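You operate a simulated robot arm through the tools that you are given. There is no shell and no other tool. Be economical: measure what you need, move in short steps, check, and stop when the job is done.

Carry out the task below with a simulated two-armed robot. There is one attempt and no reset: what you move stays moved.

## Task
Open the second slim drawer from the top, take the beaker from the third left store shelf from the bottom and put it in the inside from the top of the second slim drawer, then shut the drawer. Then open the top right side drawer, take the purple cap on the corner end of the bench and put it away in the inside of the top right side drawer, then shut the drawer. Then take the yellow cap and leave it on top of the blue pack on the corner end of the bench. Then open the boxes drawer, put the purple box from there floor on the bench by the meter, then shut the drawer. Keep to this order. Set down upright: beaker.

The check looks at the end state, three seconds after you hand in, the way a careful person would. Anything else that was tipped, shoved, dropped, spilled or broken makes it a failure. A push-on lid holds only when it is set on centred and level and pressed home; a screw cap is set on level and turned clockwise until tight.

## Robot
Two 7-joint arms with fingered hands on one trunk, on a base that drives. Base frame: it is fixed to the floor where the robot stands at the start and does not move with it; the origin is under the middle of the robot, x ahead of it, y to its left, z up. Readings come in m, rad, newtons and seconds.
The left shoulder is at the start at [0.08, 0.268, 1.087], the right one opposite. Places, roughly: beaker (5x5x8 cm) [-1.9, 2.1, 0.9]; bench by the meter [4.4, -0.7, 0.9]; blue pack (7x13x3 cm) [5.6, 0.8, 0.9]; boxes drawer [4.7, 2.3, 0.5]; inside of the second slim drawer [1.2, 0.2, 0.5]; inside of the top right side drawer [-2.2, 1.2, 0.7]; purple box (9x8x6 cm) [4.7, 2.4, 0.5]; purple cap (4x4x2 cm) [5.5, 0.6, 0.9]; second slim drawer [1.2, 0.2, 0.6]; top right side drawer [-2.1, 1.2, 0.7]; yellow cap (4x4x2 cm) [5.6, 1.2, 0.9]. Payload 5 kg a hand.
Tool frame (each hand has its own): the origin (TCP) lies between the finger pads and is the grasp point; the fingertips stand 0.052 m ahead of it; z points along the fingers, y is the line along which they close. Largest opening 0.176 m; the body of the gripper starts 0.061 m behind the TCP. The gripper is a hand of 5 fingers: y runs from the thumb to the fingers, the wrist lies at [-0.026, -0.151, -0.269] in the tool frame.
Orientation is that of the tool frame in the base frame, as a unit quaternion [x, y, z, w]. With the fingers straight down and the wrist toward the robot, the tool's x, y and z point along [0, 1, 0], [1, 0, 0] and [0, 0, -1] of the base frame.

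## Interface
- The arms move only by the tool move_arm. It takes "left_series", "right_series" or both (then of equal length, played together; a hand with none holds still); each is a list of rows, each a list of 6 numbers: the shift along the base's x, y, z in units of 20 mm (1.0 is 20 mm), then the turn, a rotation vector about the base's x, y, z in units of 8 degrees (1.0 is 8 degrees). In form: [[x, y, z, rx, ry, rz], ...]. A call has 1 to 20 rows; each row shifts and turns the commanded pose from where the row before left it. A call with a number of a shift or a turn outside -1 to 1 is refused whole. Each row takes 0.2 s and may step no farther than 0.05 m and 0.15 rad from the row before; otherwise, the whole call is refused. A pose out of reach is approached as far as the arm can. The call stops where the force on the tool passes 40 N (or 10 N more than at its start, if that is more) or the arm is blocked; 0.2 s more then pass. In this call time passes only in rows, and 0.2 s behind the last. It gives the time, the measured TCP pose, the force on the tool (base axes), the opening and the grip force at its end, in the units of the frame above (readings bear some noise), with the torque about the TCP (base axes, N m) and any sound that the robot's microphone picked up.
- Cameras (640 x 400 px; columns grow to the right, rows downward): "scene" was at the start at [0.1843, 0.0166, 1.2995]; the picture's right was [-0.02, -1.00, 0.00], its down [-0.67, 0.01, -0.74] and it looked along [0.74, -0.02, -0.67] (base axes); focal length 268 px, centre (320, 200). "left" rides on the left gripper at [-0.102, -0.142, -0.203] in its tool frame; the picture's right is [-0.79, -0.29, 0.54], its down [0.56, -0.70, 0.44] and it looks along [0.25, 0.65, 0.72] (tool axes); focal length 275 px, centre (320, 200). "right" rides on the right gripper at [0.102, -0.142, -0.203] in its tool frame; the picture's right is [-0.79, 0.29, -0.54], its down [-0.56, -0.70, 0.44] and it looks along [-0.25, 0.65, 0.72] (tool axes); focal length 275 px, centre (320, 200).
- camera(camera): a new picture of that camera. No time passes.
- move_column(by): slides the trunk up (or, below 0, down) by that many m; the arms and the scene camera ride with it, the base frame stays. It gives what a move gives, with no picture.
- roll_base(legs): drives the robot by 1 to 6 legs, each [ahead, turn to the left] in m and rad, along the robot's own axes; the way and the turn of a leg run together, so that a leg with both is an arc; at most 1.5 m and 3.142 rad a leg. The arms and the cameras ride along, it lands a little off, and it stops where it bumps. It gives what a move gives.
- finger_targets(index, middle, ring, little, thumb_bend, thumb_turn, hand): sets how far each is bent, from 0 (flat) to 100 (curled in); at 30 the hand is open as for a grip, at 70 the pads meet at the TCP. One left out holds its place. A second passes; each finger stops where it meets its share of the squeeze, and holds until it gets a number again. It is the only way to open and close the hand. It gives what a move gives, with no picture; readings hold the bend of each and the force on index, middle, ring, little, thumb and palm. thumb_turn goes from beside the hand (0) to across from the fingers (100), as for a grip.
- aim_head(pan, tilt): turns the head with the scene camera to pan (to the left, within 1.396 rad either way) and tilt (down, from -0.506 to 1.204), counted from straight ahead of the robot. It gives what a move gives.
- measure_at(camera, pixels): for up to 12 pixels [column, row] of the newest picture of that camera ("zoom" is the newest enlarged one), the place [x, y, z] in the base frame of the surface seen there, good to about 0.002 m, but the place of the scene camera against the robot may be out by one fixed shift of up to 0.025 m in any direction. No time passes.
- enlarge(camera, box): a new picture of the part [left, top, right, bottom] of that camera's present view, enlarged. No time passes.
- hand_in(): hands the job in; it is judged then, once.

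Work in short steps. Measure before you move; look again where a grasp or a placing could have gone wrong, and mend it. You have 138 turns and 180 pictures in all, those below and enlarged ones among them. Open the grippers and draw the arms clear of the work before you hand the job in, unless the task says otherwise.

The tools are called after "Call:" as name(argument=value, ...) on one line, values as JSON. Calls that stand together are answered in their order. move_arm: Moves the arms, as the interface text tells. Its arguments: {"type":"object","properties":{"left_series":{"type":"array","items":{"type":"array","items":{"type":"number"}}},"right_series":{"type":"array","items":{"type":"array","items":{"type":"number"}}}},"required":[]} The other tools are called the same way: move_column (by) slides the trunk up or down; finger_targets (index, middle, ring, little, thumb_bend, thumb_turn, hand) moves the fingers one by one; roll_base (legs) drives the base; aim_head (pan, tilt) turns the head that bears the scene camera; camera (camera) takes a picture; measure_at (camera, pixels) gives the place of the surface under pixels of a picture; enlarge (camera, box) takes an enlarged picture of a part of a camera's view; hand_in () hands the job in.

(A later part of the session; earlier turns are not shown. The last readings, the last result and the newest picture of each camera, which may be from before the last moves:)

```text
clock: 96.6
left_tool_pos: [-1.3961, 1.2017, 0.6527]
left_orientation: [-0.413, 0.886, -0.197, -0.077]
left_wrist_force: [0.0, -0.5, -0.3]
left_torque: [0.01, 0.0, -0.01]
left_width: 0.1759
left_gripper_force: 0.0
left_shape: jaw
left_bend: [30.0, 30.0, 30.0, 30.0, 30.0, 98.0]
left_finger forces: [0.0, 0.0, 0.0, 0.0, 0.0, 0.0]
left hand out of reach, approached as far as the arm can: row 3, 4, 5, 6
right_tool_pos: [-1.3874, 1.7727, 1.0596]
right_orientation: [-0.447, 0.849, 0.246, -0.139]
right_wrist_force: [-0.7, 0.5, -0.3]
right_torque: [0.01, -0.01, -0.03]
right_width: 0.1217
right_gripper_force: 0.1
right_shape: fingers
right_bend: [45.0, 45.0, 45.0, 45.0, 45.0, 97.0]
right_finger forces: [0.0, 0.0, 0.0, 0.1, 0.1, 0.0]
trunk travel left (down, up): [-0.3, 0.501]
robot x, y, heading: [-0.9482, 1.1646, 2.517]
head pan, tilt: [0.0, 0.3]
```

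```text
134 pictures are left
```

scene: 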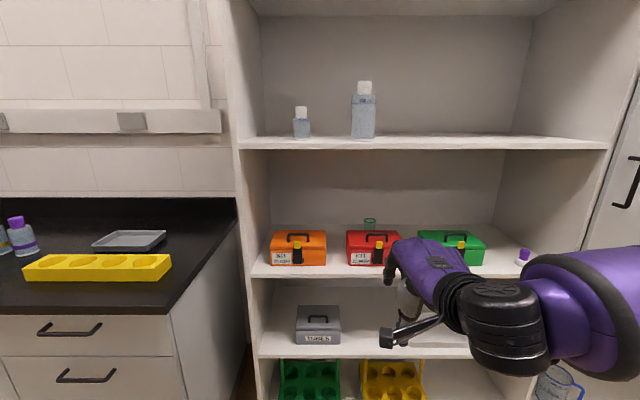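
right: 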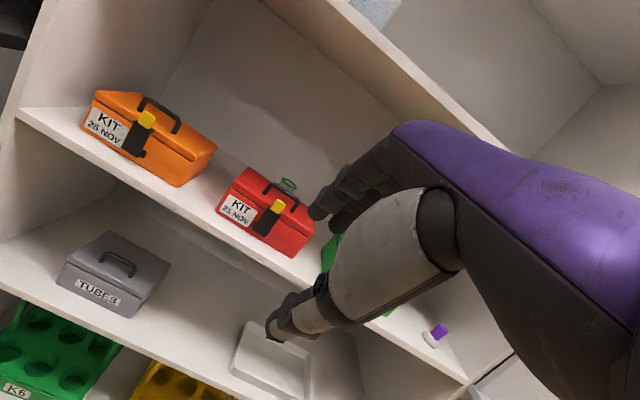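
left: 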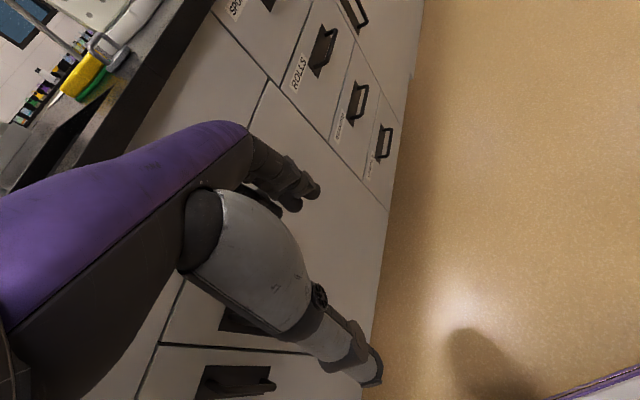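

I'll measure the beaker and red box directly with the right camera, which has no fixed shift.

Call:
enlarge(camera="right", box=[210, 140, 350, 265])

Call:
measure_at(camera="right", pixels=[[288, 179], [282, 184], [296, 188], [288, 187], [265, 185], [300, 203], [248, 170], [310, 206], [283, 253], [370, 20], [318, 212], [271, 335]])

```text
3.20 times, centred on (280, 202) of right
```

zoom: 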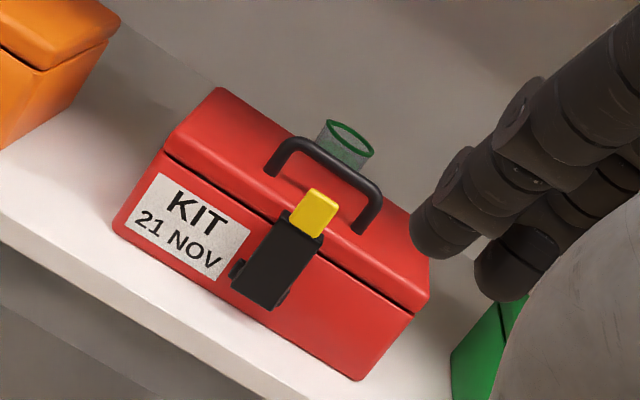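

```text
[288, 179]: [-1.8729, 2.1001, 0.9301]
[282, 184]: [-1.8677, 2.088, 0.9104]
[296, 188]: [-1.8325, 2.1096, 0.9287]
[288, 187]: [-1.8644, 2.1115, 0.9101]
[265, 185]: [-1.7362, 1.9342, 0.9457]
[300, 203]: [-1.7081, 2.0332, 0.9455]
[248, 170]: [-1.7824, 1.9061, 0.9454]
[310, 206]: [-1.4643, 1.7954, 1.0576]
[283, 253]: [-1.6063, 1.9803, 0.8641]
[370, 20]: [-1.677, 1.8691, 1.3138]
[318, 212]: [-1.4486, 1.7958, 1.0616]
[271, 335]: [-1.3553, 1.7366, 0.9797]
```

In the right camera the beaker is centred near depth 2.74, t 0.612, with its rim at z ≈ 0.937. I'll curl the thumb up for clearance and drive in 0.40 m with the hand passing above the red box.

Call:
finger_targets(hand="right", index=48, middle=48, ring=48, little=48, thumb_bend=70)

Call:
move_arm(right_series=[[0, 0, 0.2, 0, 0, 0], [0, 0, 0.3, 0, 0, 0]])

Call:
roll_base(legs=[[0.3, 0]])

Call:
camera(camera="right")

Call:
camera(camera="scene")

```text
clock: 97.6
left_tool_pos: [-1.3969, 1.2015, 0.6521]
left_orientation: [-0.413, 0.885, -0.199, -0.079]
left_wrist_force: [0.2, 0.7, -0.5]
left_torque: [-0.03, -0.01, -0.01]
left_width: 0.1759
left_gripper_force: 0.1
left_shape: jaw
left_bend: [30.0, 30.0, 30.0, 30.0, 30.0, 98.0]
left_finger forces: [0.0, 0.0, 0.1, 0.0, 0.0, 0.0]
right_tool_pos: [-1.3878, 1.7726, 1.059]
right_orientation: [-0.446, 0.849, 0.246, -0.138]
right_wrist_force: [0.9, 0.3, 0.1]
right_torque: [0.01, 0.0, -0.01]
right_width: 0.0611
right_gripper_force: 0.1
right_shape: fingers
right_bend: [48.0, 48.0, 48.0, 48.0, 70.0, 100.0]
right_finger forces: [0.1, 0.0, 0.0, 0.0, 0.1, 0.1]
trunk travel left (down, up): [-0.3, 0.501]
robot x, y, heading: [-0.949, 1.1599, 2.513]
head pan, tilt: [0.0, 0.3]
```

```text
clock: 98.2
left_tool_pos: [-1.3964, 1.2001, 0.6525]
left_orientation: [-0.414, 0.885, -0.198, -0.079]
left_wrist_force: [-0.5, 0.2, -0.2]
left_torque: [0.0, 0.01, 0.03]
left_width: 0.176
left_gripper_force: 0.1
left_shape: jaw
left_bend: [30.0, 30.0, 30.0, 30.0, 30.0, 98.0]
left_finger forces: [0.0, 0.0, 0.1, 0.1, 0.1, 0.0]
right_tool_pos: [-1.3888, 1.772, 1.0701]
right_orientation: [-0.447, 0.849, 0.246, -0.138]
right_wrist_force: [-0.5, -0.7, 0.3]
right_torque: [-0.04, 0.05, -0.01]
right_width: 0.0617
right_gripper_force: 0.1
right_shape: fingers
right_bend: [48.0, 48.0, 48.0, 48.0, 70.0, 100.0]
right_finger forces: [0.1, 0.1, 0.1, 0.1, 0.0, 0.0]
trunk travel left (down, up): [-0.3, 0.501]
robot x, y, heading: [-0.9514, 1.1643, 2.513]
head pan, tilt: [0.0, 0.3]
```

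```text
clock: 100.8
left_tool_pos: [-1.6418, 1.3779, 0.6522]
left_orientation: [-0.414, 0.885, -0.198, -0.078]
left_wrist_force: [-0.5, -0.1, -0.4]
left_torque: [-0.03, 0.03, 0.04]
left_width: 0.176
left_gripper_force: 0.1
left_shape: jaw
left_bend: [30.0, 30.0, 30.0, 30.0, 30.0, 98.0]
left_finger forces: [0.0, 0.0, 0.0, 0.0, 0.2, 0.0]
right_tool_pos: [-1.6329, 1.9499, 1.0698]
right_orientation: [-0.447, 0.849, 0.247, -0.139]
right_wrist_force: [0.1, 0.0, 0.1]
right_torque: [-0.03, -0.01, 0.0]
right_width: 0.0612
right_gripper_force: 0.1
right_shape: fingers
right_bend: [48.0, 48.0, 48.0, 48.0, 70.0, 100.0]
right_finger forces: [0.0, 0.1, 0.1, 0.1, 0.0, 0.1]
trunk travel left (down, up): [-0.3, 0.501]
robot x, y, heading: [-1.1895, 1.343, 2.515]
head pan, tilt: [0.0, 0.3]
```

```text
132 pictures are left
```

right: 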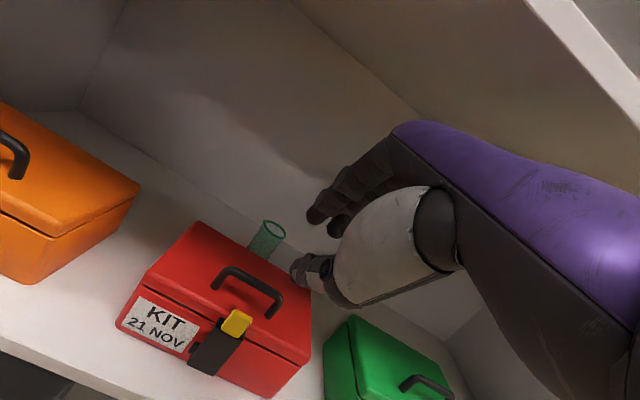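

```text
131 pictures are left
```

scene: 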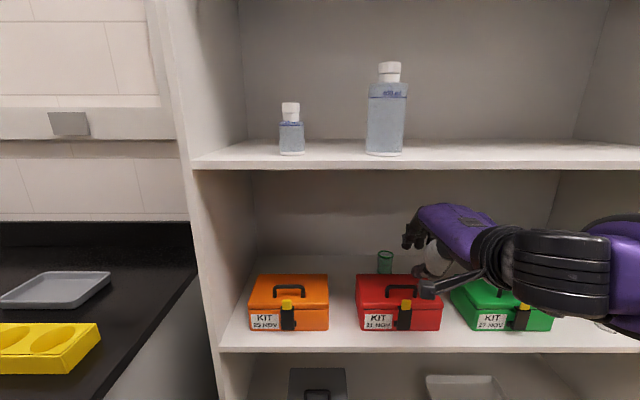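

The hand is inside with good clearance and the beaker is visible at (268,238) in the right camera. I'll measure it exactly.

Call:
enlarge(camera="right", box=[210, 150, 370, 300])

Call:
measure_at(camera="right", pixels=[[256, 236], [264, 242], [275, 247], [265, 223], [284, 230], [272, 252], [258, 250], [315, 215], [335, 232], [295, 270], [250, 150], [230, 205]])

```text
2.67 times, centred on (290, 225) of right
```

zoom: 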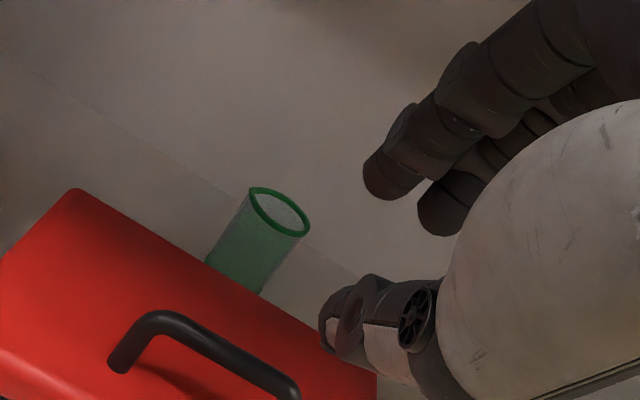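

```text
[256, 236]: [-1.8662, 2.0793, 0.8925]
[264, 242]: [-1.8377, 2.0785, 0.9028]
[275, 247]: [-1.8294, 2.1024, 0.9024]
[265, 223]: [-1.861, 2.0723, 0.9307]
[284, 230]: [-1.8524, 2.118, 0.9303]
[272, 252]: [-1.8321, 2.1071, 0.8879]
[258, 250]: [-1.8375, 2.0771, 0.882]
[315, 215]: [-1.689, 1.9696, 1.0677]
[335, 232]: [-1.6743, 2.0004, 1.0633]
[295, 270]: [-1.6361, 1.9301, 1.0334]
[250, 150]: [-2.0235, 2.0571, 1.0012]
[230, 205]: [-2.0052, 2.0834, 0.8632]
```

Call:
measure_at(camera="scene", pixels=[[198, 268], [160, 310], [100, 390], [205, 370], [190, 200], [230, 345], [150, 360]])

Call:
move_arm(left_series=[[0, 0, 0.3, 0, 0, 0], [0, 0, 0.7, 0, 0, 0], [0.1, 0.1, 1, 0, 0, 0], [0.2, 0.2, 1, 0, 0, 0], [0.2, 0.2, 1, 0, 0, 0], [0.2, 0.2, 1, 0, 0, 0], [0.2, 0.2, 1, 0, 0, 0], [0, 0, 1, 0, 0, 0], [0, 0, 1, 0, 0, 0], [0, 0, 1, 0, 0, 0], [0, 0, 1, 0, 0, 0], [0, 0, 1, 0, 0, 0], [0, 0, 1, 0, 0, 0], [0, 0, 1, 0, 0, 0], [0, 0, 1, 0, 0, 0], [0, 0, 1, 0, 0, 0], [0, 0, 1, 0, 0, 0], [0, 0, 1, 0, 0, 0]])

```text
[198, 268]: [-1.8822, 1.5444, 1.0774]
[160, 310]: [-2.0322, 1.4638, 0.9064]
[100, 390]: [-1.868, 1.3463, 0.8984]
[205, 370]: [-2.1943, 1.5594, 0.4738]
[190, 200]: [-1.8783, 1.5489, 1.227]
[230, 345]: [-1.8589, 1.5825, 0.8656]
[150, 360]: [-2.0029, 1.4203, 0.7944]
```

```text
clock: 102.6
left_tool_pos: [-1.6358, 1.377, 0.7124]
left_orientation: [-0.404, 0.877, -0.22, -0.138]
left_wrist_force: [1.3, -2.6, 1.9]
left_torque: [0.35, 0.28, -0.08]
left_width: 0.1759
left_gripper_force: 0.1
left_shape: jaw
left_bend: [30.0, 30.0, 30.0, 30.0, 30.0, 97.0]
left_finger forces: [0.1, 0.1, 0.0, 0.1, 0.0, 0.0]
left hand out of reach, approached as far as the arm can: row 1, 2, 3, 4, 5, 6, 7, 8, 9
right_tool_pos: [-1.605, 1.9309, 1.0909]
right_orientation: [-0.445, 0.844, 0.261, -0.145]
right_wrist_force: [3.0, -2.8, 2.8]
right_torque: [0.14, 0.12, -0.16]
right_width: 0.0611
right_gripper_force: 0.1
right_shape: fingers
right_bend: [48.0, 48.0, 48.0, 48.0, 70.0, 100.0]
right_finger forces: [0.0, 0.0, 0.0, 0.0, 0.1, 0.0]
trunk travel left (down, up): [-0.3, 0.501]
robot x, y, heading: [-1.1915, 1.3382, 2.513]
head pan, tilt: [0.0, 0.3]
stopped in row 9 (left hand): the arm was blocked; the commanded pose is now the measured one
```

The bench end is at t ≈ -0.01, so the left hand has side clearance even though it can't rise further. I'll drive in another 8 cm, carefully.

Call:
roll_base(legs=[[0.09, 0]])

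Call:
move_arm(right_series=[[-0.15, 0.1, -0.1, 0, 0, 0], [-0.4, 0.3, -0.2, 0, 0, 0], [-0.6, 0.4, -0.2, 0, 0, 0], [-0.6, 0.4, -0.2, 0, 0, 0], [-0.6, 0.4, -0.2, 0, 0, 0]])

Call:
camera(camera="right")

Call:
camera(camera="scene")

```text
clock: 103.9
left_tool_pos: [-1.7112, 1.4314, 0.7112]
left_orientation: [-0.403, 0.877, -0.221, -0.138]
left_wrist_force: [-0.4, 0.3, -0.8]
left_torque: [-0.07, -0.09, 0.02]
left_width: 0.1761
left_gripper_force: 0.1
left_shape: jaw
left_bend: [30.0, 30.0, 30.0, 30.0, 30.0, 97.0]
left_finger forces: [0.1, 0.0, 0.0, 0.0, 0.0, 0.0]
right_tool_pos: [-1.6832, 1.9869, 1.0853]
right_orientation: [-0.445, 0.846, 0.258, -0.143]
right_wrist_force: [-0.8, 0.6, -0.2]
right_torque: [-0.05, 0.01, 0.05]
right_width: 0.061
right_gripper_force: 0.0
right_shape: fingers
right_bend: [48.0, 48.0, 48.0, 48.0, 70.0, 100.0]
right_finger forces: [0.0, 0.0, 0.1, 0.1, 0.0, 0.1]
trunk travel left (down, up): [-0.3, 0.501]
robot x, y, heading: [-1.2633, 1.3924, 2.514]
head pan, tilt: [0.0, 0.3]
```

```text
clock: 105.1
left_tool_pos: [-1.7017, 1.4305, 0.7092]
left_orientation: [-0.4, 0.877, -0.224, -0.142]
left_wrist_force: [0.3, 0.3, -0.3]
left_torque: [-0.05, 0.01, 0.01]
left_width: 0.1757
left_gripper_force: 0.1
left_shape: jaw
left_bend: [30.0, 30.0, 30.0, 30.0, 30.0, 97.0]
left_finger forces: [0.1, 0.0, 0.0, 0.0, 0.0, 0.0]
right_tool_pos: [-1.7133, 2.0086, 1.0774]
right_orientation: [-0.444, 0.844, 0.263, -0.147]
right_wrist_force: [0.4, 1.0, -0.4]
right_torque: [0.01, 0.03, 0.03]
right_width: 0.0611
right_gripper_force: 0.0
right_shape: fingers
right_bend: [48.0, 48.0, 48.0, 48.0, 70.0, 100.0]
right_finger forces: [0.1, 0.0, 0.0, 0.0, 0.0, 0.0]
right hand out of reach, approached as far as the arm can: row 1
trunk travel left (down, up): [-0.3, 0.501]
robot x, y, heading: [-1.2681, 1.3928, 2.513]
head pan, tilt: [0.0, 0.3]
```

```text
129 pictures are left
```

right: 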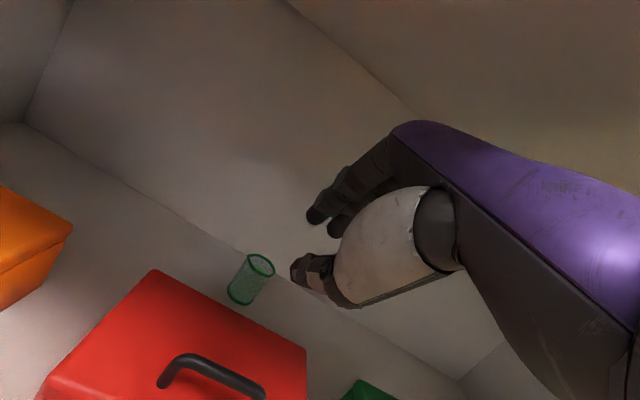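

```text
128 pictures are left
```

scene: 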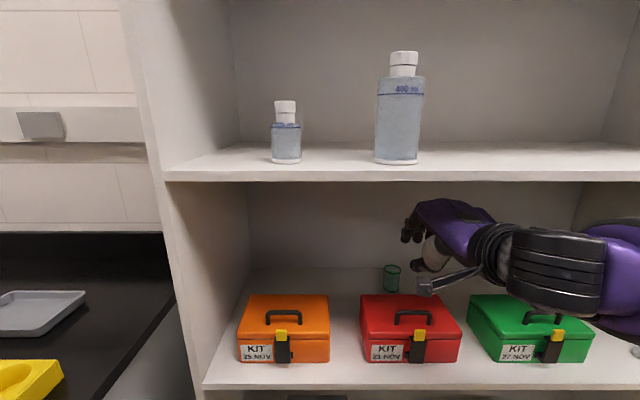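

The TCP is at depth 2.567 and needs 2.731. I'll move ahead above the beaker, then open the thumb.

Call:
move_arm(right_series=[[-0.3, 0.19, -0.1, 0, 0, 0], [-0.7, 0.43, -0.17, 0, 0, 0], [-0.776, 0.482, -0.17, 0, 0, 0], [-0.776, 0.482, -0.17, 0, 0, 0], [-0.776, 0.482, -0.17, 0, 0, 0], [-0.776, 0.482, -0.17, 0, 0, 0], [-0.776, 0.482, -0.17, 0, 0, 0], [-0.776, 0.482, -0.17, 0, 0, 0], [-0.776, 0.482, -0.17, 0, 0, 0], [-0.4, 0.25, 0, 0, 0, 0]])

Call:
finger_targets(hand="right", thumb_bend=40)

Call:
camera(camera="right")

```text
clock: 107.3
left_tool_pos: [-1.7042, 1.4303, 0.7114]
left_orientation: [-0.401, 0.877, -0.224, -0.141]
left_wrist_force: [-0.5, 0.1, 0.1]
left_torque: [-0.02, -0.01, 0.01]
left_width: 0.1758
left_gripper_force: 0.1
left_shape: jaw
left_bend: [30.0, 30.0, 30.0, 30.0, 30.0, 97.0]
left_finger forces: [0.0, 0.0, 0.0, 0.0, 0.1, 0.1]
right_tool_pos: [-1.8509, 2.091, 1.0511]
right_orientation: [-0.443, 0.844, 0.263, -0.146]
right_wrist_force: [0.0, 0.2, 0.3]
right_torque: [0.0, 0.01, 0.02]
right_width: 0.0606
right_gripper_force: 0.0
right_shape: fingers
right_bend: [48.0, 48.0, 48.0, 48.0, 70.0, 100.0]
right_finger forces: [0.0, 0.0, 0.0, 0.1, 0.0, 0.0]
trunk travel left (down, up): [-0.3, 0.501]
robot x, y, heading: [-1.2609, 1.3937, 2.511]
head pan, tilt: [0.0, 0.3]
```

```text
clock: 108.3
left_tool_pos: [-1.7019, 1.4301, 0.7097]
left_orientation: [-0.4, 0.877, -0.225, -0.142]
left_wrist_force: [-0.7, 0.7, 0.1]
left_torque: [0.0, 0.04, 0.02]
left_width: 0.1758
left_gripper_force: 0.1
left_shape: jaw
left_bend: [30.0, 30.0, 30.0, 30.0, 30.0, 97.0]
left_finger forces: [0.0, 0.0, 0.0, 0.0, 0.0, 0.1]
right_tool_pos: [-1.8498, 2.0915, 1.051]
right_orientation: [-0.443, 0.844, 0.264, -0.146]
right_wrist_force: [-0.4, -0.9, -0.5]
right_torque: [-0.02, -0.01, -0.02]
right_width: 0.1262
right_gripper_force: 0.1
right_shape: fingers
right_bend: [48.0, 48.0, 48.0, 48.0, 40.0, 97.0]
right_finger forces: [0.0, 0.1, 0.0, 0.0, 0.0, 0.0]
trunk travel left (down, up): [-0.3, 0.501]
robot x, y, heading: [-1.2647, 1.3942, 2.517]
head pan, tilt: [0.0, 0.3]
```

```text
127 pictures are left
```

right: 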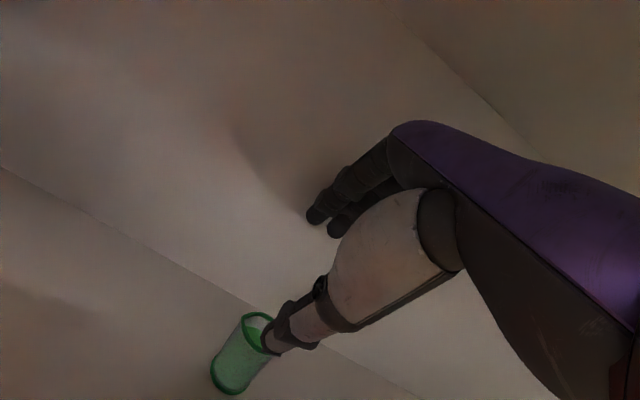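

The TCP is directly over the beaker. I'll bring the hand near vertical while easing down, keeping the thumb in front of the beaker.

Call:
move_arm(right_series=[[0, 0, -0.5, 0, 0, 0], [0, 0, -0.5, -0.35, -0.49, 0], [0, 0, -0.5, -0.41, -0.57, 0], [0, 0, -0.6, -0.41, -0.57, 0], [0, 0, -0.6, -0.41, -0.57, 0], [0, 0, -0.6, -0.47, -0.65, 0]])

Call:
camera(camera="right")

Call:
enlarge(camera="scene", box=[340, 170, 540, 370])

```text
clock: 109.7
left_tool_pos: [-1.7029, 1.4304, 0.7096]
left_orientation: [-0.401, 0.877, -0.224, -0.142]
left_wrist_force: [-1.1, 0.2, -0.1]
left_torque: [-0.02, -0.01, -0.01]
left_width: 0.176
left_gripper_force: 0.1
left_shape: jaw
left_bend: [30.0, 30.0, 30.0, 30.0, 30.0, 97.0]
left_finger forces: [0.0, 0.1, 0.0, 0.0, 0.0, 0.1]
right_tool_pos: [-1.8518, 2.0921, 0.9834]
right_orientation: [-0.462, 0.885, 0.048, -0.038]
right_wrist_force: [0.2, -0.6, -0.8]
right_torque: [-0.02, 0.03, -0.02]
right_width: 0.1262
right_gripper_force: 0.1
right_shape: fingers
right_bend: [48.0, 48.0, 48.0, 48.0, 40.0, 97.0]
right_finger forces: [0.0, 0.0, 0.1, 0.0, 0.0, 0.1]
trunk travel left (down, up): [-0.3, 0.501]
robot x, y, heading: [-1.2638, 1.388, 2.511]
head pan, tilt: [0.0, 0.3]
```

```text
126 pictures are left
```

right: 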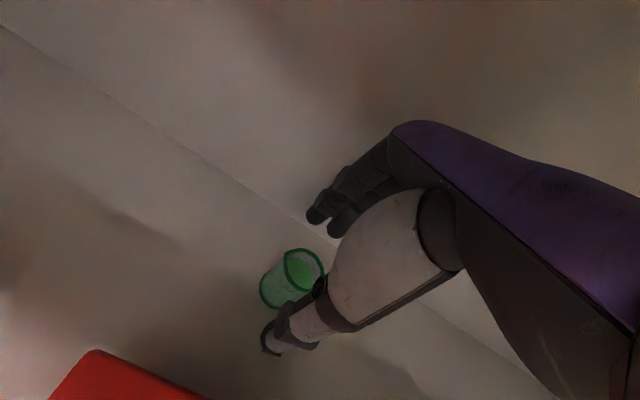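

```text
2.00 times, centred on (440, 270) of scene
```

zoom: 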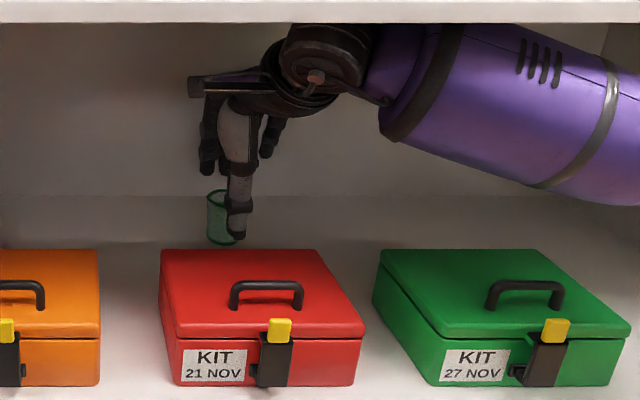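

Call:
measure_at(camera="right", pixels=[[287, 262], [320, 278], [303, 250], [270, 300], [315, 217], [335, 232], [270, 342], [285, 335], [322, 265]])

```text
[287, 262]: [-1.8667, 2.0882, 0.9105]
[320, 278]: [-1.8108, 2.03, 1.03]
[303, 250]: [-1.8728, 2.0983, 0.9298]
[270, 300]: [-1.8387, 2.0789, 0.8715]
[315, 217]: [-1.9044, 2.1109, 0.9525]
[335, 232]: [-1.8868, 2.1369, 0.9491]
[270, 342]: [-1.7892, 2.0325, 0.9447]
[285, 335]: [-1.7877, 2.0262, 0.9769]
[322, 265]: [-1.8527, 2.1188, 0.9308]
```

The fingers are 3 cm behind the beaker, the thumb is in front, and everything is centred. I'll lower 6.2 cm and close gently.

Call:
move_arm(right_series=[[0, 0, -0.3, 0, 0, 0], [0, 0, -0.6, 0, 0, 0], [0, 0, -0.7, 0, 0, 0], [0, 0, -0.7, 0, 0, 0], [0, 0, -0.5, 0, 0, 0], [0, 0, -0.3, 0, 0, 0]])

Call:
finger_targets(hand="right", index=56, middle=56, ring=56, little=56, thumb_bend=54)

Call:
camera(camera="right")

```text
clock: 111.1
left_tool_pos: [-1.7029, 1.4295, 0.7102]
left_orientation: [-0.4, 0.877, -0.224, -0.142]
left_wrist_force: [-0.5, -0.1, -1.0]
left_torque: [0.03, -0.01, 0.04]
left_width: 0.1755
left_gripper_force: 0.1
left_shape: jaw
left_bend: [30.0, 30.0, 30.0, 30.0, 30.0, 97.0]
left_finger forces: [0.1, 0.1, 0.0, 0.0, 0.1, 0.0]
right_tool_pos: [-1.8509, 2.093, 0.9238]
right_orientation: [-0.461, 0.885, 0.049, -0.039]
right_wrist_force: [-1.3, 0.8, 7.0]
right_torque: [-0.41, -0.46, 0.02]
right_width: 0.1264
right_gripper_force: 3.9
right_shape: fingers
right_bend: [48.0, 48.0, 48.0, 48.0, 40.0, 97.0]
right_finger forces: [0.0, 0.0, 0.1, 0.0, 8.0, 0.0]
trunk travel left (down, up): [-0.3, 0.501]
robot x, y, heading: [-1.2634, 1.3927, 2.513]
head pan, tilt: [0.0, 0.3]
```

```text
clock: 112.1
left_tool_pos: [-1.7027, 1.4296, 0.7111]
left_orientation: [-0.4, 0.877, -0.223, -0.142]
left_wrist_force: [-0.5, -0.1, -0.4]
left_torque: [0.03, 0.0, 0.03]
left_width: 0.1759
left_gripper_force: 0.1
left_shape: jaw
left_bend: [30.0, 30.0, 30.0, 30.0, 30.0, 97.0]
left_finger forces: [0.0, 0.1, 0.0, 0.1, 0.0, 0.1]
right_tool_pos: [-1.8493, 2.0922, 0.9255]
right_orientation: [-0.461, 0.885, 0.049, -0.038]
right_wrist_force: [1.9, -1.1, 24.1]
right_torque: [-1.0, -0.92, -0.01]
right_width: 0.0785
right_gripper_force: 11.7
right_shape: fingers
right_bend: [56.0, 56.0, 56.0, 56.0, 54.0, 98.0]
right_finger forces: [0.2, 0.0, 0.0, 0.0, 23.2, 0.0]
trunk travel left (down, up): [-0.3, 0.501]
robot x, y, heading: [-1.2606, 1.3926, 2.51]
head pan, tilt: [0.0, 0.3]
```

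```text
124 pictures are left
```

right: 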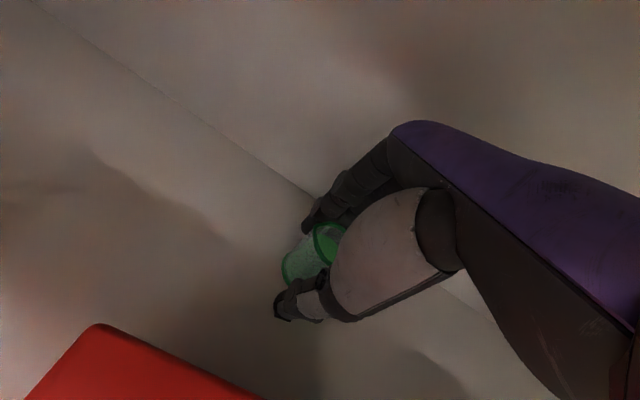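

The thumb tip is pressing on the shelf at 24 N. I'll raise 1.2 cm, then finish closing.

Call:
move_arm(right_series=[[0, 0, 0.3, 0, 0, 0], [0, 0, 0.3, 0, 0, 0]])

Call:
finger_targets(hand="right", index=61, middle=61, ring=61, little=61, thumb_bend=62)

Call:
camera(camera="right")

```text
clock: 112.7
left_tool_pos: [-1.703, 1.4297, 0.7109]
left_orientation: [-0.4, 0.877, -0.224, -0.142]
left_wrist_force: [1.1, -1.8, 1.2]
left_torque: [0.06, 0.03, 0.0]
left_width: 0.1759
left_gripper_force: 0.1
left_shape: jaw
left_bend: [30.0, 30.0, 30.0, 30.0, 30.0, 97.0]
left_finger forces: [0.0, 0.0, 0.0, 0.0, 0.1, 0.1]
right_tool_pos: [-1.8498, 2.0925, 0.9326]
right_orientation: [-0.462, 0.885, 0.048, -0.038]
right_wrist_force: [-0.6, -0.1, 1.4]
right_torque: [0.07, 0.0, -0.03]
right_width: 0.0776
right_gripper_force: 0.1
right_shape: fingers
right_bend: [56.0, 56.0, 56.0, 56.0, 54.0, 98.0]
right_finger forces: [0.0, 0.0, 0.0, 0.0, 0.1, 0.0]
trunk travel left (down, up): [-0.3, 0.501]
robot x, y, heading: [-1.2636, 1.3953, 2.512]
head pan, tilt: [0.0, 0.3]
```

```text
clock: 113.7
left_tool_pos: [-1.7024, 1.4304, 0.7102]
left_orientation: [-0.4, 0.877, -0.224, -0.142]
left_wrist_force: [1.1, -0.6, 0.5]
left_torque: [0.01, -0.01, 0.02]
left_width: 0.1759
left_gripper_force: 0.0
left_shape: jaw
left_bend: [30.0, 30.0, 30.0, 30.0, 30.0, 97.0]
left_finger forces: [0.0, 0.0, 0.0, 0.0, 0.0, 0.0]
right_tool_pos: [-1.8502, 2.0919, 0.9327]
right_orientation: [-0.462, 0.885, 0.049, -0.039]
right_wrist_force: [0.9, -0.5, -0.4]
right_torque: [0.02, -0.02, -0.01]
right_width: 0.0524
right_gripper_force: 2.0
right_shape: fingers
right_bend: [60.0, 61.0, 61.0, 61.0, 61.0, 99.0]
right_finger forces: [1.1, 0.3, 0.0, 0.0, 1.4, 0.0]
trunk travel left (down, up): [-0.3, 0.501]
robot x, y, heading: [-1.263, 1.3924, 2.512]
head pan, tilt: [0.0, 0.3]
```

```text
123 pictures are left
```

right: 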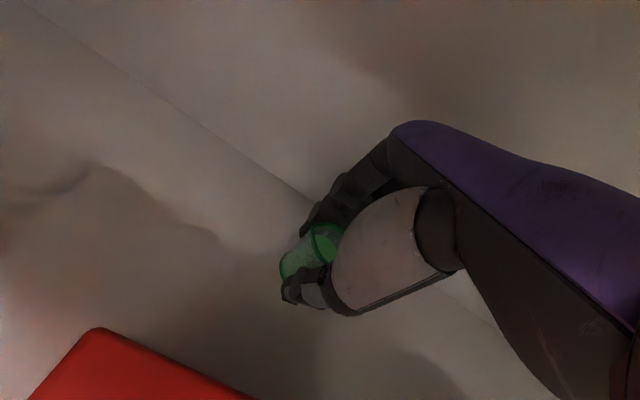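

Contact has started at 1–2 N. I'll close a bit more for a firm grip and test with a 3 cm lift.

Call:
finger_targets(hand="right", index=66, middle=66, ring=66, little=66, thumb_bend=67)

Call:
move_arm(right_series=[[0, 0, 0.3, 0, 0, 0], [0, 0, 0.6, 0, 0, 0], [0, 0, 0.6, 0, 0, 0]])

Call:
enlarge(camera="scene", box=[340, 170, 540, 370])

Call:
enlarge(camera="right", box=[220, 150, 420, 350])

```text
clock: 114.7
left_tool_pos: [-1.7023, 1.4293, 0.7093]
left_orientation: [-0.401, 0.877, -0.223, -0.142]
left_wrist_force: [-0.1, 0.6, 0.2]
left_torque: [-0.01, -0.05, -0.02]
left_width: 0.176
left_gripper_force: 0.0
left_shape: jaw
left_bend: [30.0, 30.0, 30.0, 30.0, 30.0, 97.0]
left_finger forces: [0.1, 0.0, 0.0, 0.1, 0.1, 0.0]
right_tool_pos: [-1.8503, 2.0924, 0.9328]
right_orientation: [-0.461, 0.885, 0.049, -0.038]
right_wrist_force: [0.4, 0.1, 0.7]
right_torque: [0.04, 0.0, -0.03]
right_width: 0.0493
right_gripper_force: 10.6
right_shape: fingers
right_bend: [62.0, 64.0, 66.0, 66.0, 62.0, 99.0]
right_finger forces: [5.3, 4.6, 0.0, 0.0, 11.1, 0.0]
trunk travel left (down, up): [-0.3, 0.501]
robot x, y, heading: [-1.2647, 1.3949, 2.51]
head pan, tilt: [0.0, 0.3]
```

```text
clock: 115.5
left_tool_pos: [-1.7028, 1.4296, 0.7111]
left_orientation: [-0.4, 0.877, -0.225, -0.141]
left_wrist_force: [0.6, -0.7, 0.6]
left_torque: [0.02, -0.01, -0.07]
left_width: 0.1758
left_gripper_force: 0.0
left_shape: jaw
left_bend: [30.0, 30.0, 30.0, 30.0, 30.0, 97.0]
left_finger forces: [0.1, 0.0, 0.0, 0.0, 0.0, 0.1]
right_tool_pos: [-1.8518, 2.093, 0.9644]
right_orientation: [-0.463, 0.884, 0.049, -0.039]
right_wrist_force: [1.0, -0.5, -1.3]
right_torque: [0.03, 0.0, -0.01]
right_width: 0.049
right_gripper_force: 11.2
right_shape: fingers
right_bend: [62.0, 64.0, 66.0, 66.0, 62.0, 99.0]
right_finger forces: [5.4, 4.5, 0.1, 0.0, 11.1, 0.1]
trunk travel left (down, up): [-0.3, 0.501]
robot x, y, heading: [-1.2599, 1.3935, 2.517]
head pan, tilt: [0.0, 0.3]
```

```text
2.00 times, centred on (440, 270) of scene
```

zoom: 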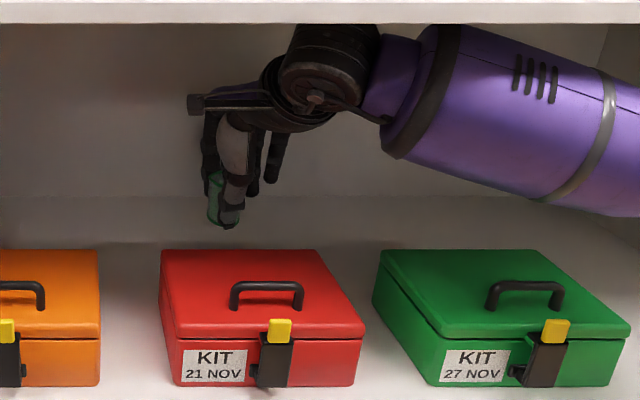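

```text
2.00 times, centred on (320, 250) of right
```

zoom: 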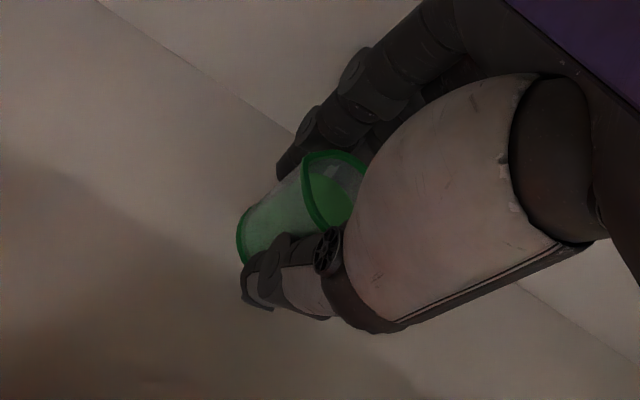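

The beaker is lifted and held firmly. I'll raise further while pitching the hand back to the entry posture, reversing the way in.

Call:
move_arm(right_series=[[0, 0, 0.4, 0.2, 0.27, 0], [0, 0, 0.7, 0.35, 0.49, 0], [0, 0, 0.8, 0.35, 0.49, 0], [0, 0, 0.8, 0.35, 0.49, 0], [0, 0, 0.8, 0.35, 0.49, 0], [0, 0, 0.8, 0.35, 0.49, 0], [0, 0, 0.7, 0.1, 0.15, 0]])

Call:
enlarge(camera="scene", box=[340, 170, 540, 370])

Call:
camera(camera="right")

```text
clock: 117.1
left_tool_pos: [-1.7025, 1.4299, 0.711]
left_orientation: [-0.4, 0.877, -0.224, -0.142]
left_wrist_force: [0.1, 0.1, 0.0]
left_torque: [-0.04, 0.01, -0.02]
left_width: 0.176
left_gripper_force: 0.1
left_shape: jaw
left_bend: [30.0, 30.0, 30.0, 30.0, 30.0, 97.0]
left_finger forces: [0.0, 0.0, 0.1, 0.0, 0.0, 0.1]
right_tool_pos: [-1.8503, 2.0922, 1.0617]
right_orientation: [-0.444, 0.844, 0.264, -0.148]
right_wrist_force: [-0.5, 0.2, -0.6]
right_torque: [-0.02, -0.01, -0.01]
right_width: 0.0491
right_gripper_force: 11.1
right_shape: fingers
right_bend: [62.0, 64.0, 66.0, 66.0, 62.0, 99.0]
right_finger forces: [5.3, 4.6, 0.1, 0.0, 11.1, 0.0]
trunk travel left (down, up): [-0.3, 0.501]
robot x, y, heading: [-1.263, 1.3906, 2.511]
head pan, tilt: [0.0, 0.3]
```

```text
2.00 times, centred on (440, 270) of scene
```

zoom: 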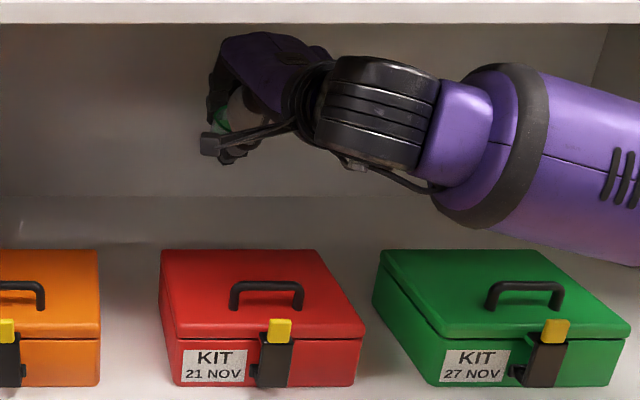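

```text
119 pictures are left
```

right: 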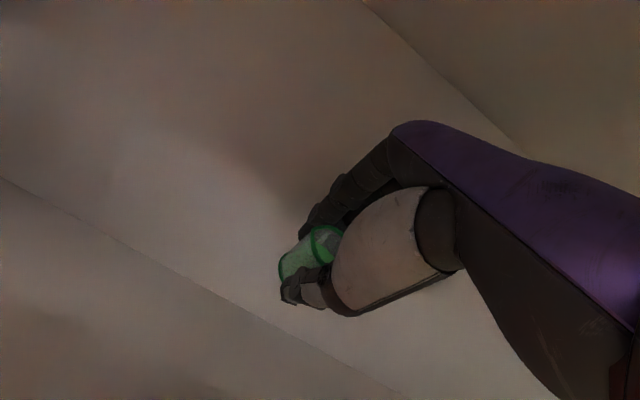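

The beaker is secure. I'll raise a centimetre and back straight out of the shelf, then check.

Call:
move_arm(right_series=[[0, 0, 0.2, 0, 0, 0], [0, 0, 0.3, 0, 0, 0]])

Call:
roll_base(legs=[[-0.39, 0]])

Call:
move_arm(right_series=[[0.3, -0.2, 0, 0, 0, 0], [0.6, -0.45, 0, 0, 0, 0], [0.75, -0.55, 0, 0, 0, 0], [0.75, -0.55, 0, 0, 0, 0], [0.75, -0.55, 0, 0, 0, 0], [0.75, -0.55, 0, 0, 0, 0], [0.75, -0.55, 0, 0, 0, 0], [0.75, -0.55, 0, 0, 0, 0], [0.75, -0.55, 0, 0, 0, 0], [0.75, -0.55, 0, 0, 0, 0]])

Call:
camera(camera="scene")

```text
clock: 117.7
left_tool_pos: [-1.7042, 1.4311, 0.7105]
left_orientation: [-0.4, 0.877, -0.224, -0.142]
left_wrist_force: [0.3, -0.2, -0.2]
left_torque: [0.0, -0.01, 0.01]
left_width: 0.1757
left_gripper_force: 0.1
left_shape: jaw
left_bend: [30.0, 30.0, 30.0, 30.0, 30.0, 97.0]
left_finger forces: [0.0, 0.0, 0.1, 0.1, 0.1, 0.0]
right_tool_pos: [-1.8516, 2.092, 1.0711]
right_orientation: [-0.443, 0.844, 0.264, -0.147]
right_wrist_force: [-1.1, -0.8, -0.6]
right_torque: [0.04, -0.02, 0.0]
right_width: 0.0491
right_gripper_force: 10.5
right_shape: fingers
right_bend: [62.0, 64.0, 66.0, 66.0, 62.0, 99.0]
right_finger forces: [5.3, 4.6, 0.1, 0.0, 11.2, 0.2]
trunk travel left (down, up): [-0.3, 0.501]
robot x, y, heading: [-1.2653, 1.3927, 2.509]
head pan, tilt: [0.0, 0.3]
```

```text
clock: 120.8
left_tool_pos: [-1.3898, 1.2036, 0.7108]
left_orientation: [-0.399, 0.878, -0.223, -0.142]
left_wrist_force: [0.1, -0.5, 0.7]
left_torque: [0.02, 0.05, 0.02]
left_width: 0.1761
left_gripper_force: 0.0
left_shape: jaw
left_bend: [30.0, 30.0, 30.0, 30.0, 30.0, 98.0]
left_finger forces: [0.1, 0.1, 0.0, 0.1, 0.1, 0.1]
right_tool_pos: [-1.534, 1.8654, 1.0724]
right_orientation: [-0.442, 0.844, 0.265, -0.147]
right_wrist_force: [-0.5, 0.2, -0.6]
right_torque: [-0.05, -0.04, 0.02]
right_width: 0.0493
right_gripper_force: 10.4
right_shape: fingers
right_bend: [62.0, 64.0, 66.0, 66.0, 62.0, 99.0]
right_finger forces: [5.3, 4.7, 0.0, 0.0, 11.2, 0.0]
trunk travel left (down, up): [-0.3, 0.501]
robot x, y, heading: [-0.9528, 1.1672, 2.511]
head pan, tilt: [0.0, 0.3]
```

```text
clock: 123.0
left_tool_pos: [-1.3807, 1.2007, 0.7088]
left_orientation: [-0.396, 0.878, -0.228, -0.147]
left_wrist_force: [-0.2, 0.1, 0.4]
left_torque: [0.0, 0.02, 0.02]
left_width: 0.1759
left_gripper_force: 0.1
left_shape: jaw
left_bend: [30.0, 30.0, 30.0, 30.0, 30.0, 97.0]
left_finger forces: [0.0, 0.1, 0.0, 0.0, 0.1, 0.1]
right_tool_pos: [-1.3859, 1.7573, 1.0844]
right_orientation: [-0.442, 0.842, 0.271, -0.151]
right_wrist_force: [-0.8, -0.3, -0.4]
right_torque: [0.01, -0.05, -0.01]
right_width: 0.0492
right_gripper_force: 10.7
right_shape: fingers
right_bend: [63.0, 64.0, 66.0, 66.0, 62.0, 99.0]
right_finger forces: [5.6, 4.8, 0.0, 0.1, 11.1, 0.0]
trunk travel left (down, up): [-0.3, 0.501]
robot x, y, heading: [-0.9494, 1.1658, 2.511]
head pan, tilt: [0.0, 0.3]
```

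```text
118 pictures are left
```

scene: 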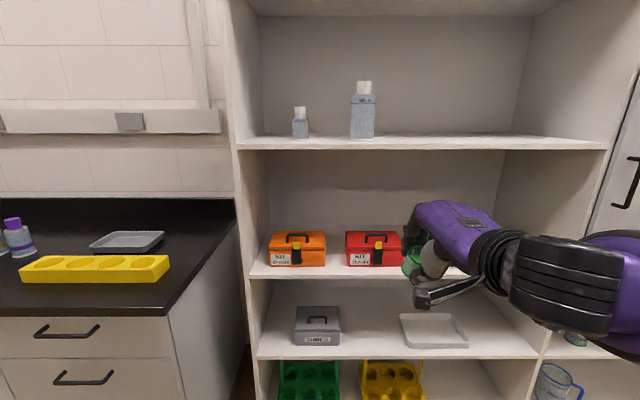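

The beaker is out and the boxes are undisturbed. I'll reverse along the known path back to the drawer and turn to face it.

Call:
roll_base(legs=[[0, -0.511], [-1.2, 0], [-1.2, 0], [0, -1.057], [0.4, 0]])

Call:
aim_head(pan=-0.2, tilt=0.75)

Call:
camera(camera="scene")

Call:
camera(camera="right")

```text
clock: 147.8
left_tool_pos: [0.2989, -0.2225, 0.712]
left_orientation: [0.333, 0.901, -0.057, -0.272]
left_wrist_force: [0.1, 1.3, -0.3]
left_torque: [0.02, 0.0, 0.02]
left_width: 0.1758
left_gripper_force: 0.0
left_shape: jaw
left_bend: [30.0, 30.0, 30.0, 30.0, 30.0, 98.0]
left_finger forces: [0.0, 0.0, 0.0, 0.1, 0.1, 0.0]
right_tool_pos: [0.8497, -0.2217, 1.084]
right_orientation: [0.285, 0.908, 0.296, 0.085]
right_wrist_force: [0.9, -0.1, -1.2]
right_torque: [-0.01, 0.04, 0.0]
right_width: 0.0489
right_gripper_force: 10.6
right_shape: fingers
right_bend: [63.0, 64.0, 66.0, 66.0, 62.0, 99.0]
right_finger forces: [5.5, 4.9, 0.0, 0.1, 10.0, 0.0]
trunk travel left (down, up): [-0.3, 0.501]
robot x, y, heading: [0.254, -0.6583, 0.934]
head pan, tilt: [0.0, 0.3]
```

```text
clock: 148.7
left_tool_pos: [0.2933, -0.2298, 0.7145]
left_orientation: [0.332, 0.902, -0.051, -0.271]
left_wrist_force: [0.6, -0.6, 0.3]
left_torque: [0.02, -0.03, 0.02]
left_width: 0.176
left_gripper_force: 0.0
left_shape: jaw
left_bend: [30.0, 30.0, 30.0, 30.0, 30.0, 98.0]
left_finger forces: [0.0, 0.1, 0.0, 0.0, 0.1, 0.1]
right_tool_pos: [0.8402, -0.2338, 1.0929]
right_orientation: [0.285, 0.906, 0.301, 0.088]
right_wrist_force: [-0.8, -0.2, 0.5]
right_torque: [0.02, -0.02, -0.03]
right_width: 0.0487
right_gripper_force: 11.4
right_shape: fingers
right_bend: [63.0, 64.0, 66.0, 66.0, 62.0, 99.0]
right_finger forces: [6.1, 4.9, 0.1, 0.0, 10.7, 0.0]
trunk travel left (down, up): [-0.3, 0.501]
robot x, y, heading: [0.2559, -0.6597, 0.937]
head pan, tilt: [-0.201, 0.75]
```

```text
117 pictures are left
```

scene: 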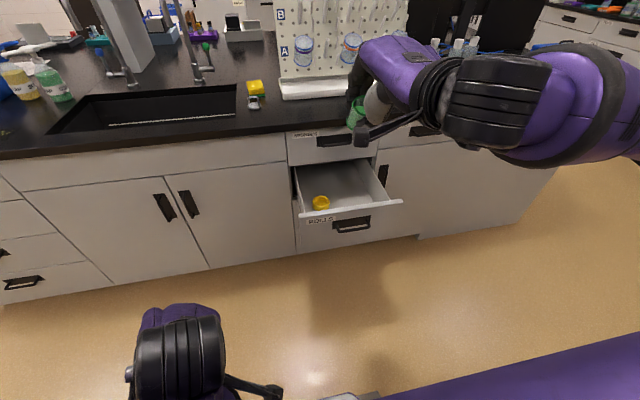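

```text
116 pictures are left
```

right: 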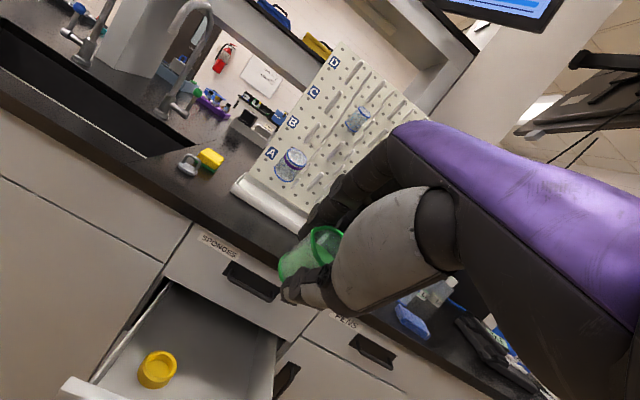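

The drawer and its yellow roll are visible. I'll measure the drawer interior in the right camera and scene.

Call:
measure_at(camera="right", pixels=[[155, 358], [200, 385], [245, 360], [180, 310], [240, 330], [85, 390], [160, 385], [275, 350], [130, 375]])

Call:
measure_at(camera="scene", pixels=[[321, 200], [345, 190], [370, 195], [320, 175], [350, 209], [303, 215], [400, 203], [378, 165], [350, 225]])

```text
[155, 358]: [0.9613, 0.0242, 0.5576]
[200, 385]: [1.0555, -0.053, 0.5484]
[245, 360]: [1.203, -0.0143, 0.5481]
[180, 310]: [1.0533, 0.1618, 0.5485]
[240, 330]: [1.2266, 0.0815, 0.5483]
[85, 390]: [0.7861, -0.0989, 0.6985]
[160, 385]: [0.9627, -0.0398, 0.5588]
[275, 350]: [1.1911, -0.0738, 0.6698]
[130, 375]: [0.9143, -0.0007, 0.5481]
```

```text
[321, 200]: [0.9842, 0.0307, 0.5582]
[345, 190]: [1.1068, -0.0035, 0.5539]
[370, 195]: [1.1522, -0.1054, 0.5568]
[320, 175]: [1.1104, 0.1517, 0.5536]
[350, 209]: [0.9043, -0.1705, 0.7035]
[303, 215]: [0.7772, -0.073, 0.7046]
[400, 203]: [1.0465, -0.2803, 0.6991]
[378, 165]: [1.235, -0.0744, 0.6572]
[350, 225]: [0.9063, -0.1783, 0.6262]
```

The drawer floor is at z 0.548, the front panel top at f ≈ 0.38, and the roll is at (f 0.57, r 0.78). The beaker goes to f 0.485, r 0.90. I'll drive ahead 10 cm and bring the hand upright above that spot.

Call:
roll_base(legs=[[0.1, 0]])

Call:
move_arm(right_series=[[0.3, 0.06, 0, -0.15, 0.11, 0], [0.6, 0.12, -0.3, -0.35, 0.25, 0], [0.82, 0.16, -0.5, -0.42, 0.305, 0], [0.82, 0.16, -0.5, -0.42, 0.305, 0], [0.82, 0.16, -0.5, -0.42, 0.305, 0], [0.82, 0.16, -0.5, -0.42, 0.305, 0], [0.82, 0.16, -0.5, -0.42, 0.305, 0], [0.72, 0.14, -0.5, -0.3, 0.22, 0]])

Call:
camera(camera="right")

Call:
camera(camera="scene")

```text
clock: 150.1
left_tool_pos: [0.354, -0.1476, 0.7145]
left_orientation: [0.332, 0.902, -0.052, -0.272]
left_wrist_force: [1.3, -0.1, 0.4]
left_torque: [-0.01, 0.06, 0.0]
left_width: 0.1762
left_gripper_force: 0.0
left_shape: jaw
left_bend: [30.0, 30.0, 30.0, 30.0, 30.0, 98.0]
left_finger forces: [0.0, 0.1, 0.0, 0.0, 0.1, 0.0]
right_tool_pos: [0.9007, -0.1532, 1.092]
right_orientation: [0.285, 0.905, 0.303, 0.088]
right_wrist_force: [0.9, -0.6, -1.5]
right_torque: [0.02, 0.1, 0.1]
right_width: 0.0485
right_gripper_force: 10.4
right_shape: fingers
right_bend: [63.0, 64.0, 66.0, 66.0, 62.0, 99.0]
right_finger forces: [6.1, 4.9, 0.0, 0.0, 10.6, 0.0]
trunk travel left (down, up): [-0.3, 0.501]
robot x, y, heading: [0.3128, -0.5732, 0.939]
head pan, tilt: [-0.201, 0.75]
```

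```text
clock: 151.9
left_tool_pos: [0.3514, -0.1563, 0.7146]
left_orientation: [0.335, 0.899, -0.05, -0.277]
left_wrist_force: [0.7, -0.2, -0.2]
left_torque: [0.03, 0.04, 0.0]
left_width: 0.1758
left_gripper_force: 0.0
left_shape: jaw
left_bend: [30.0, 30.0, 30.0, 30.0, 30.0, 97.0]
left_finger forces: [0.0, 0.0, 0.0, 0.0, 0.0, 0.1]
right_tool_pos: [1.0089, -0.1431, 1.0338]
right_orientation: [0.302, 0.95, 0.076, 0.013]
right_wrist_force: [0.7, -0.2, -1.4]
right_torque: [0.06, 0.07, 0.03]
right_width: 0.0488
right_gripper_force: 10.8
right_shape: fingers
right_bend: [63.0, 64.0, 66.0, 66.0, 62.0, 99.0]
right_finger forces: [6.0, 5.3, 0.0, 0.0, 10.4, 0.0]
trunk travel left (down, up): [-0.3, 0.501]
robot x, y, heading: [0.3153, -0.5768, 0.937]
head pan, tilt: [-0.201, 0.75]
```

```text
115 pictures are left
```

right: 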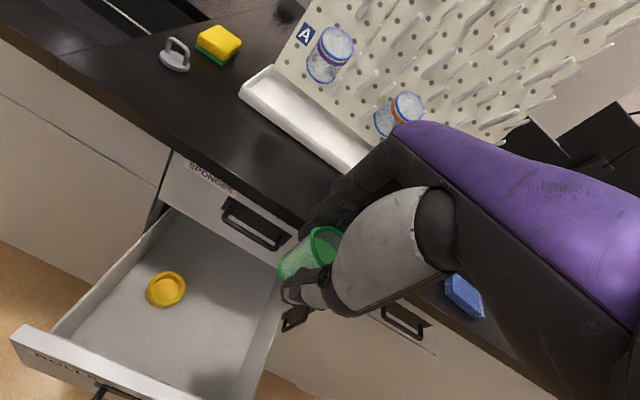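

```text
114 pictures are left
```

scene: 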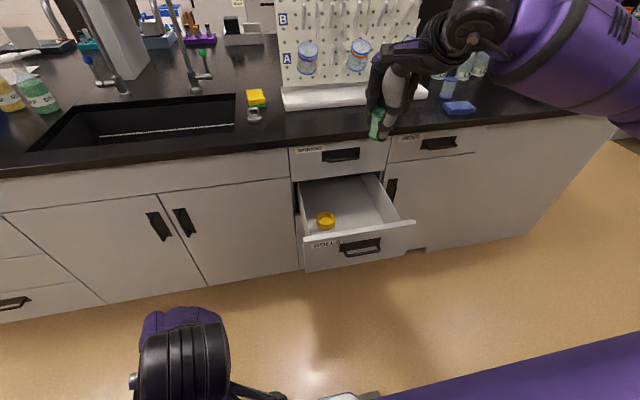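

Call:
measure_at(camera="right", pixels=[[20, 335], [100, 372], [165, 398], [265, 330], [275, 300], [240, 370], [200, 340], [165, 290], [310, 270], [290, 290]])

```text
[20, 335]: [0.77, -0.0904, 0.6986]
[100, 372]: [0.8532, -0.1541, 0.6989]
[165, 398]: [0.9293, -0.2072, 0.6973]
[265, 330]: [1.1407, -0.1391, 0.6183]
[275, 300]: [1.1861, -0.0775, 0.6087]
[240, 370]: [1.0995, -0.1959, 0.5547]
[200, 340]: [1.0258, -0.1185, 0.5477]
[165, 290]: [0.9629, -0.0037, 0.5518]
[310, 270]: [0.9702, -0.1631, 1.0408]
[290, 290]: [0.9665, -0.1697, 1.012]
```

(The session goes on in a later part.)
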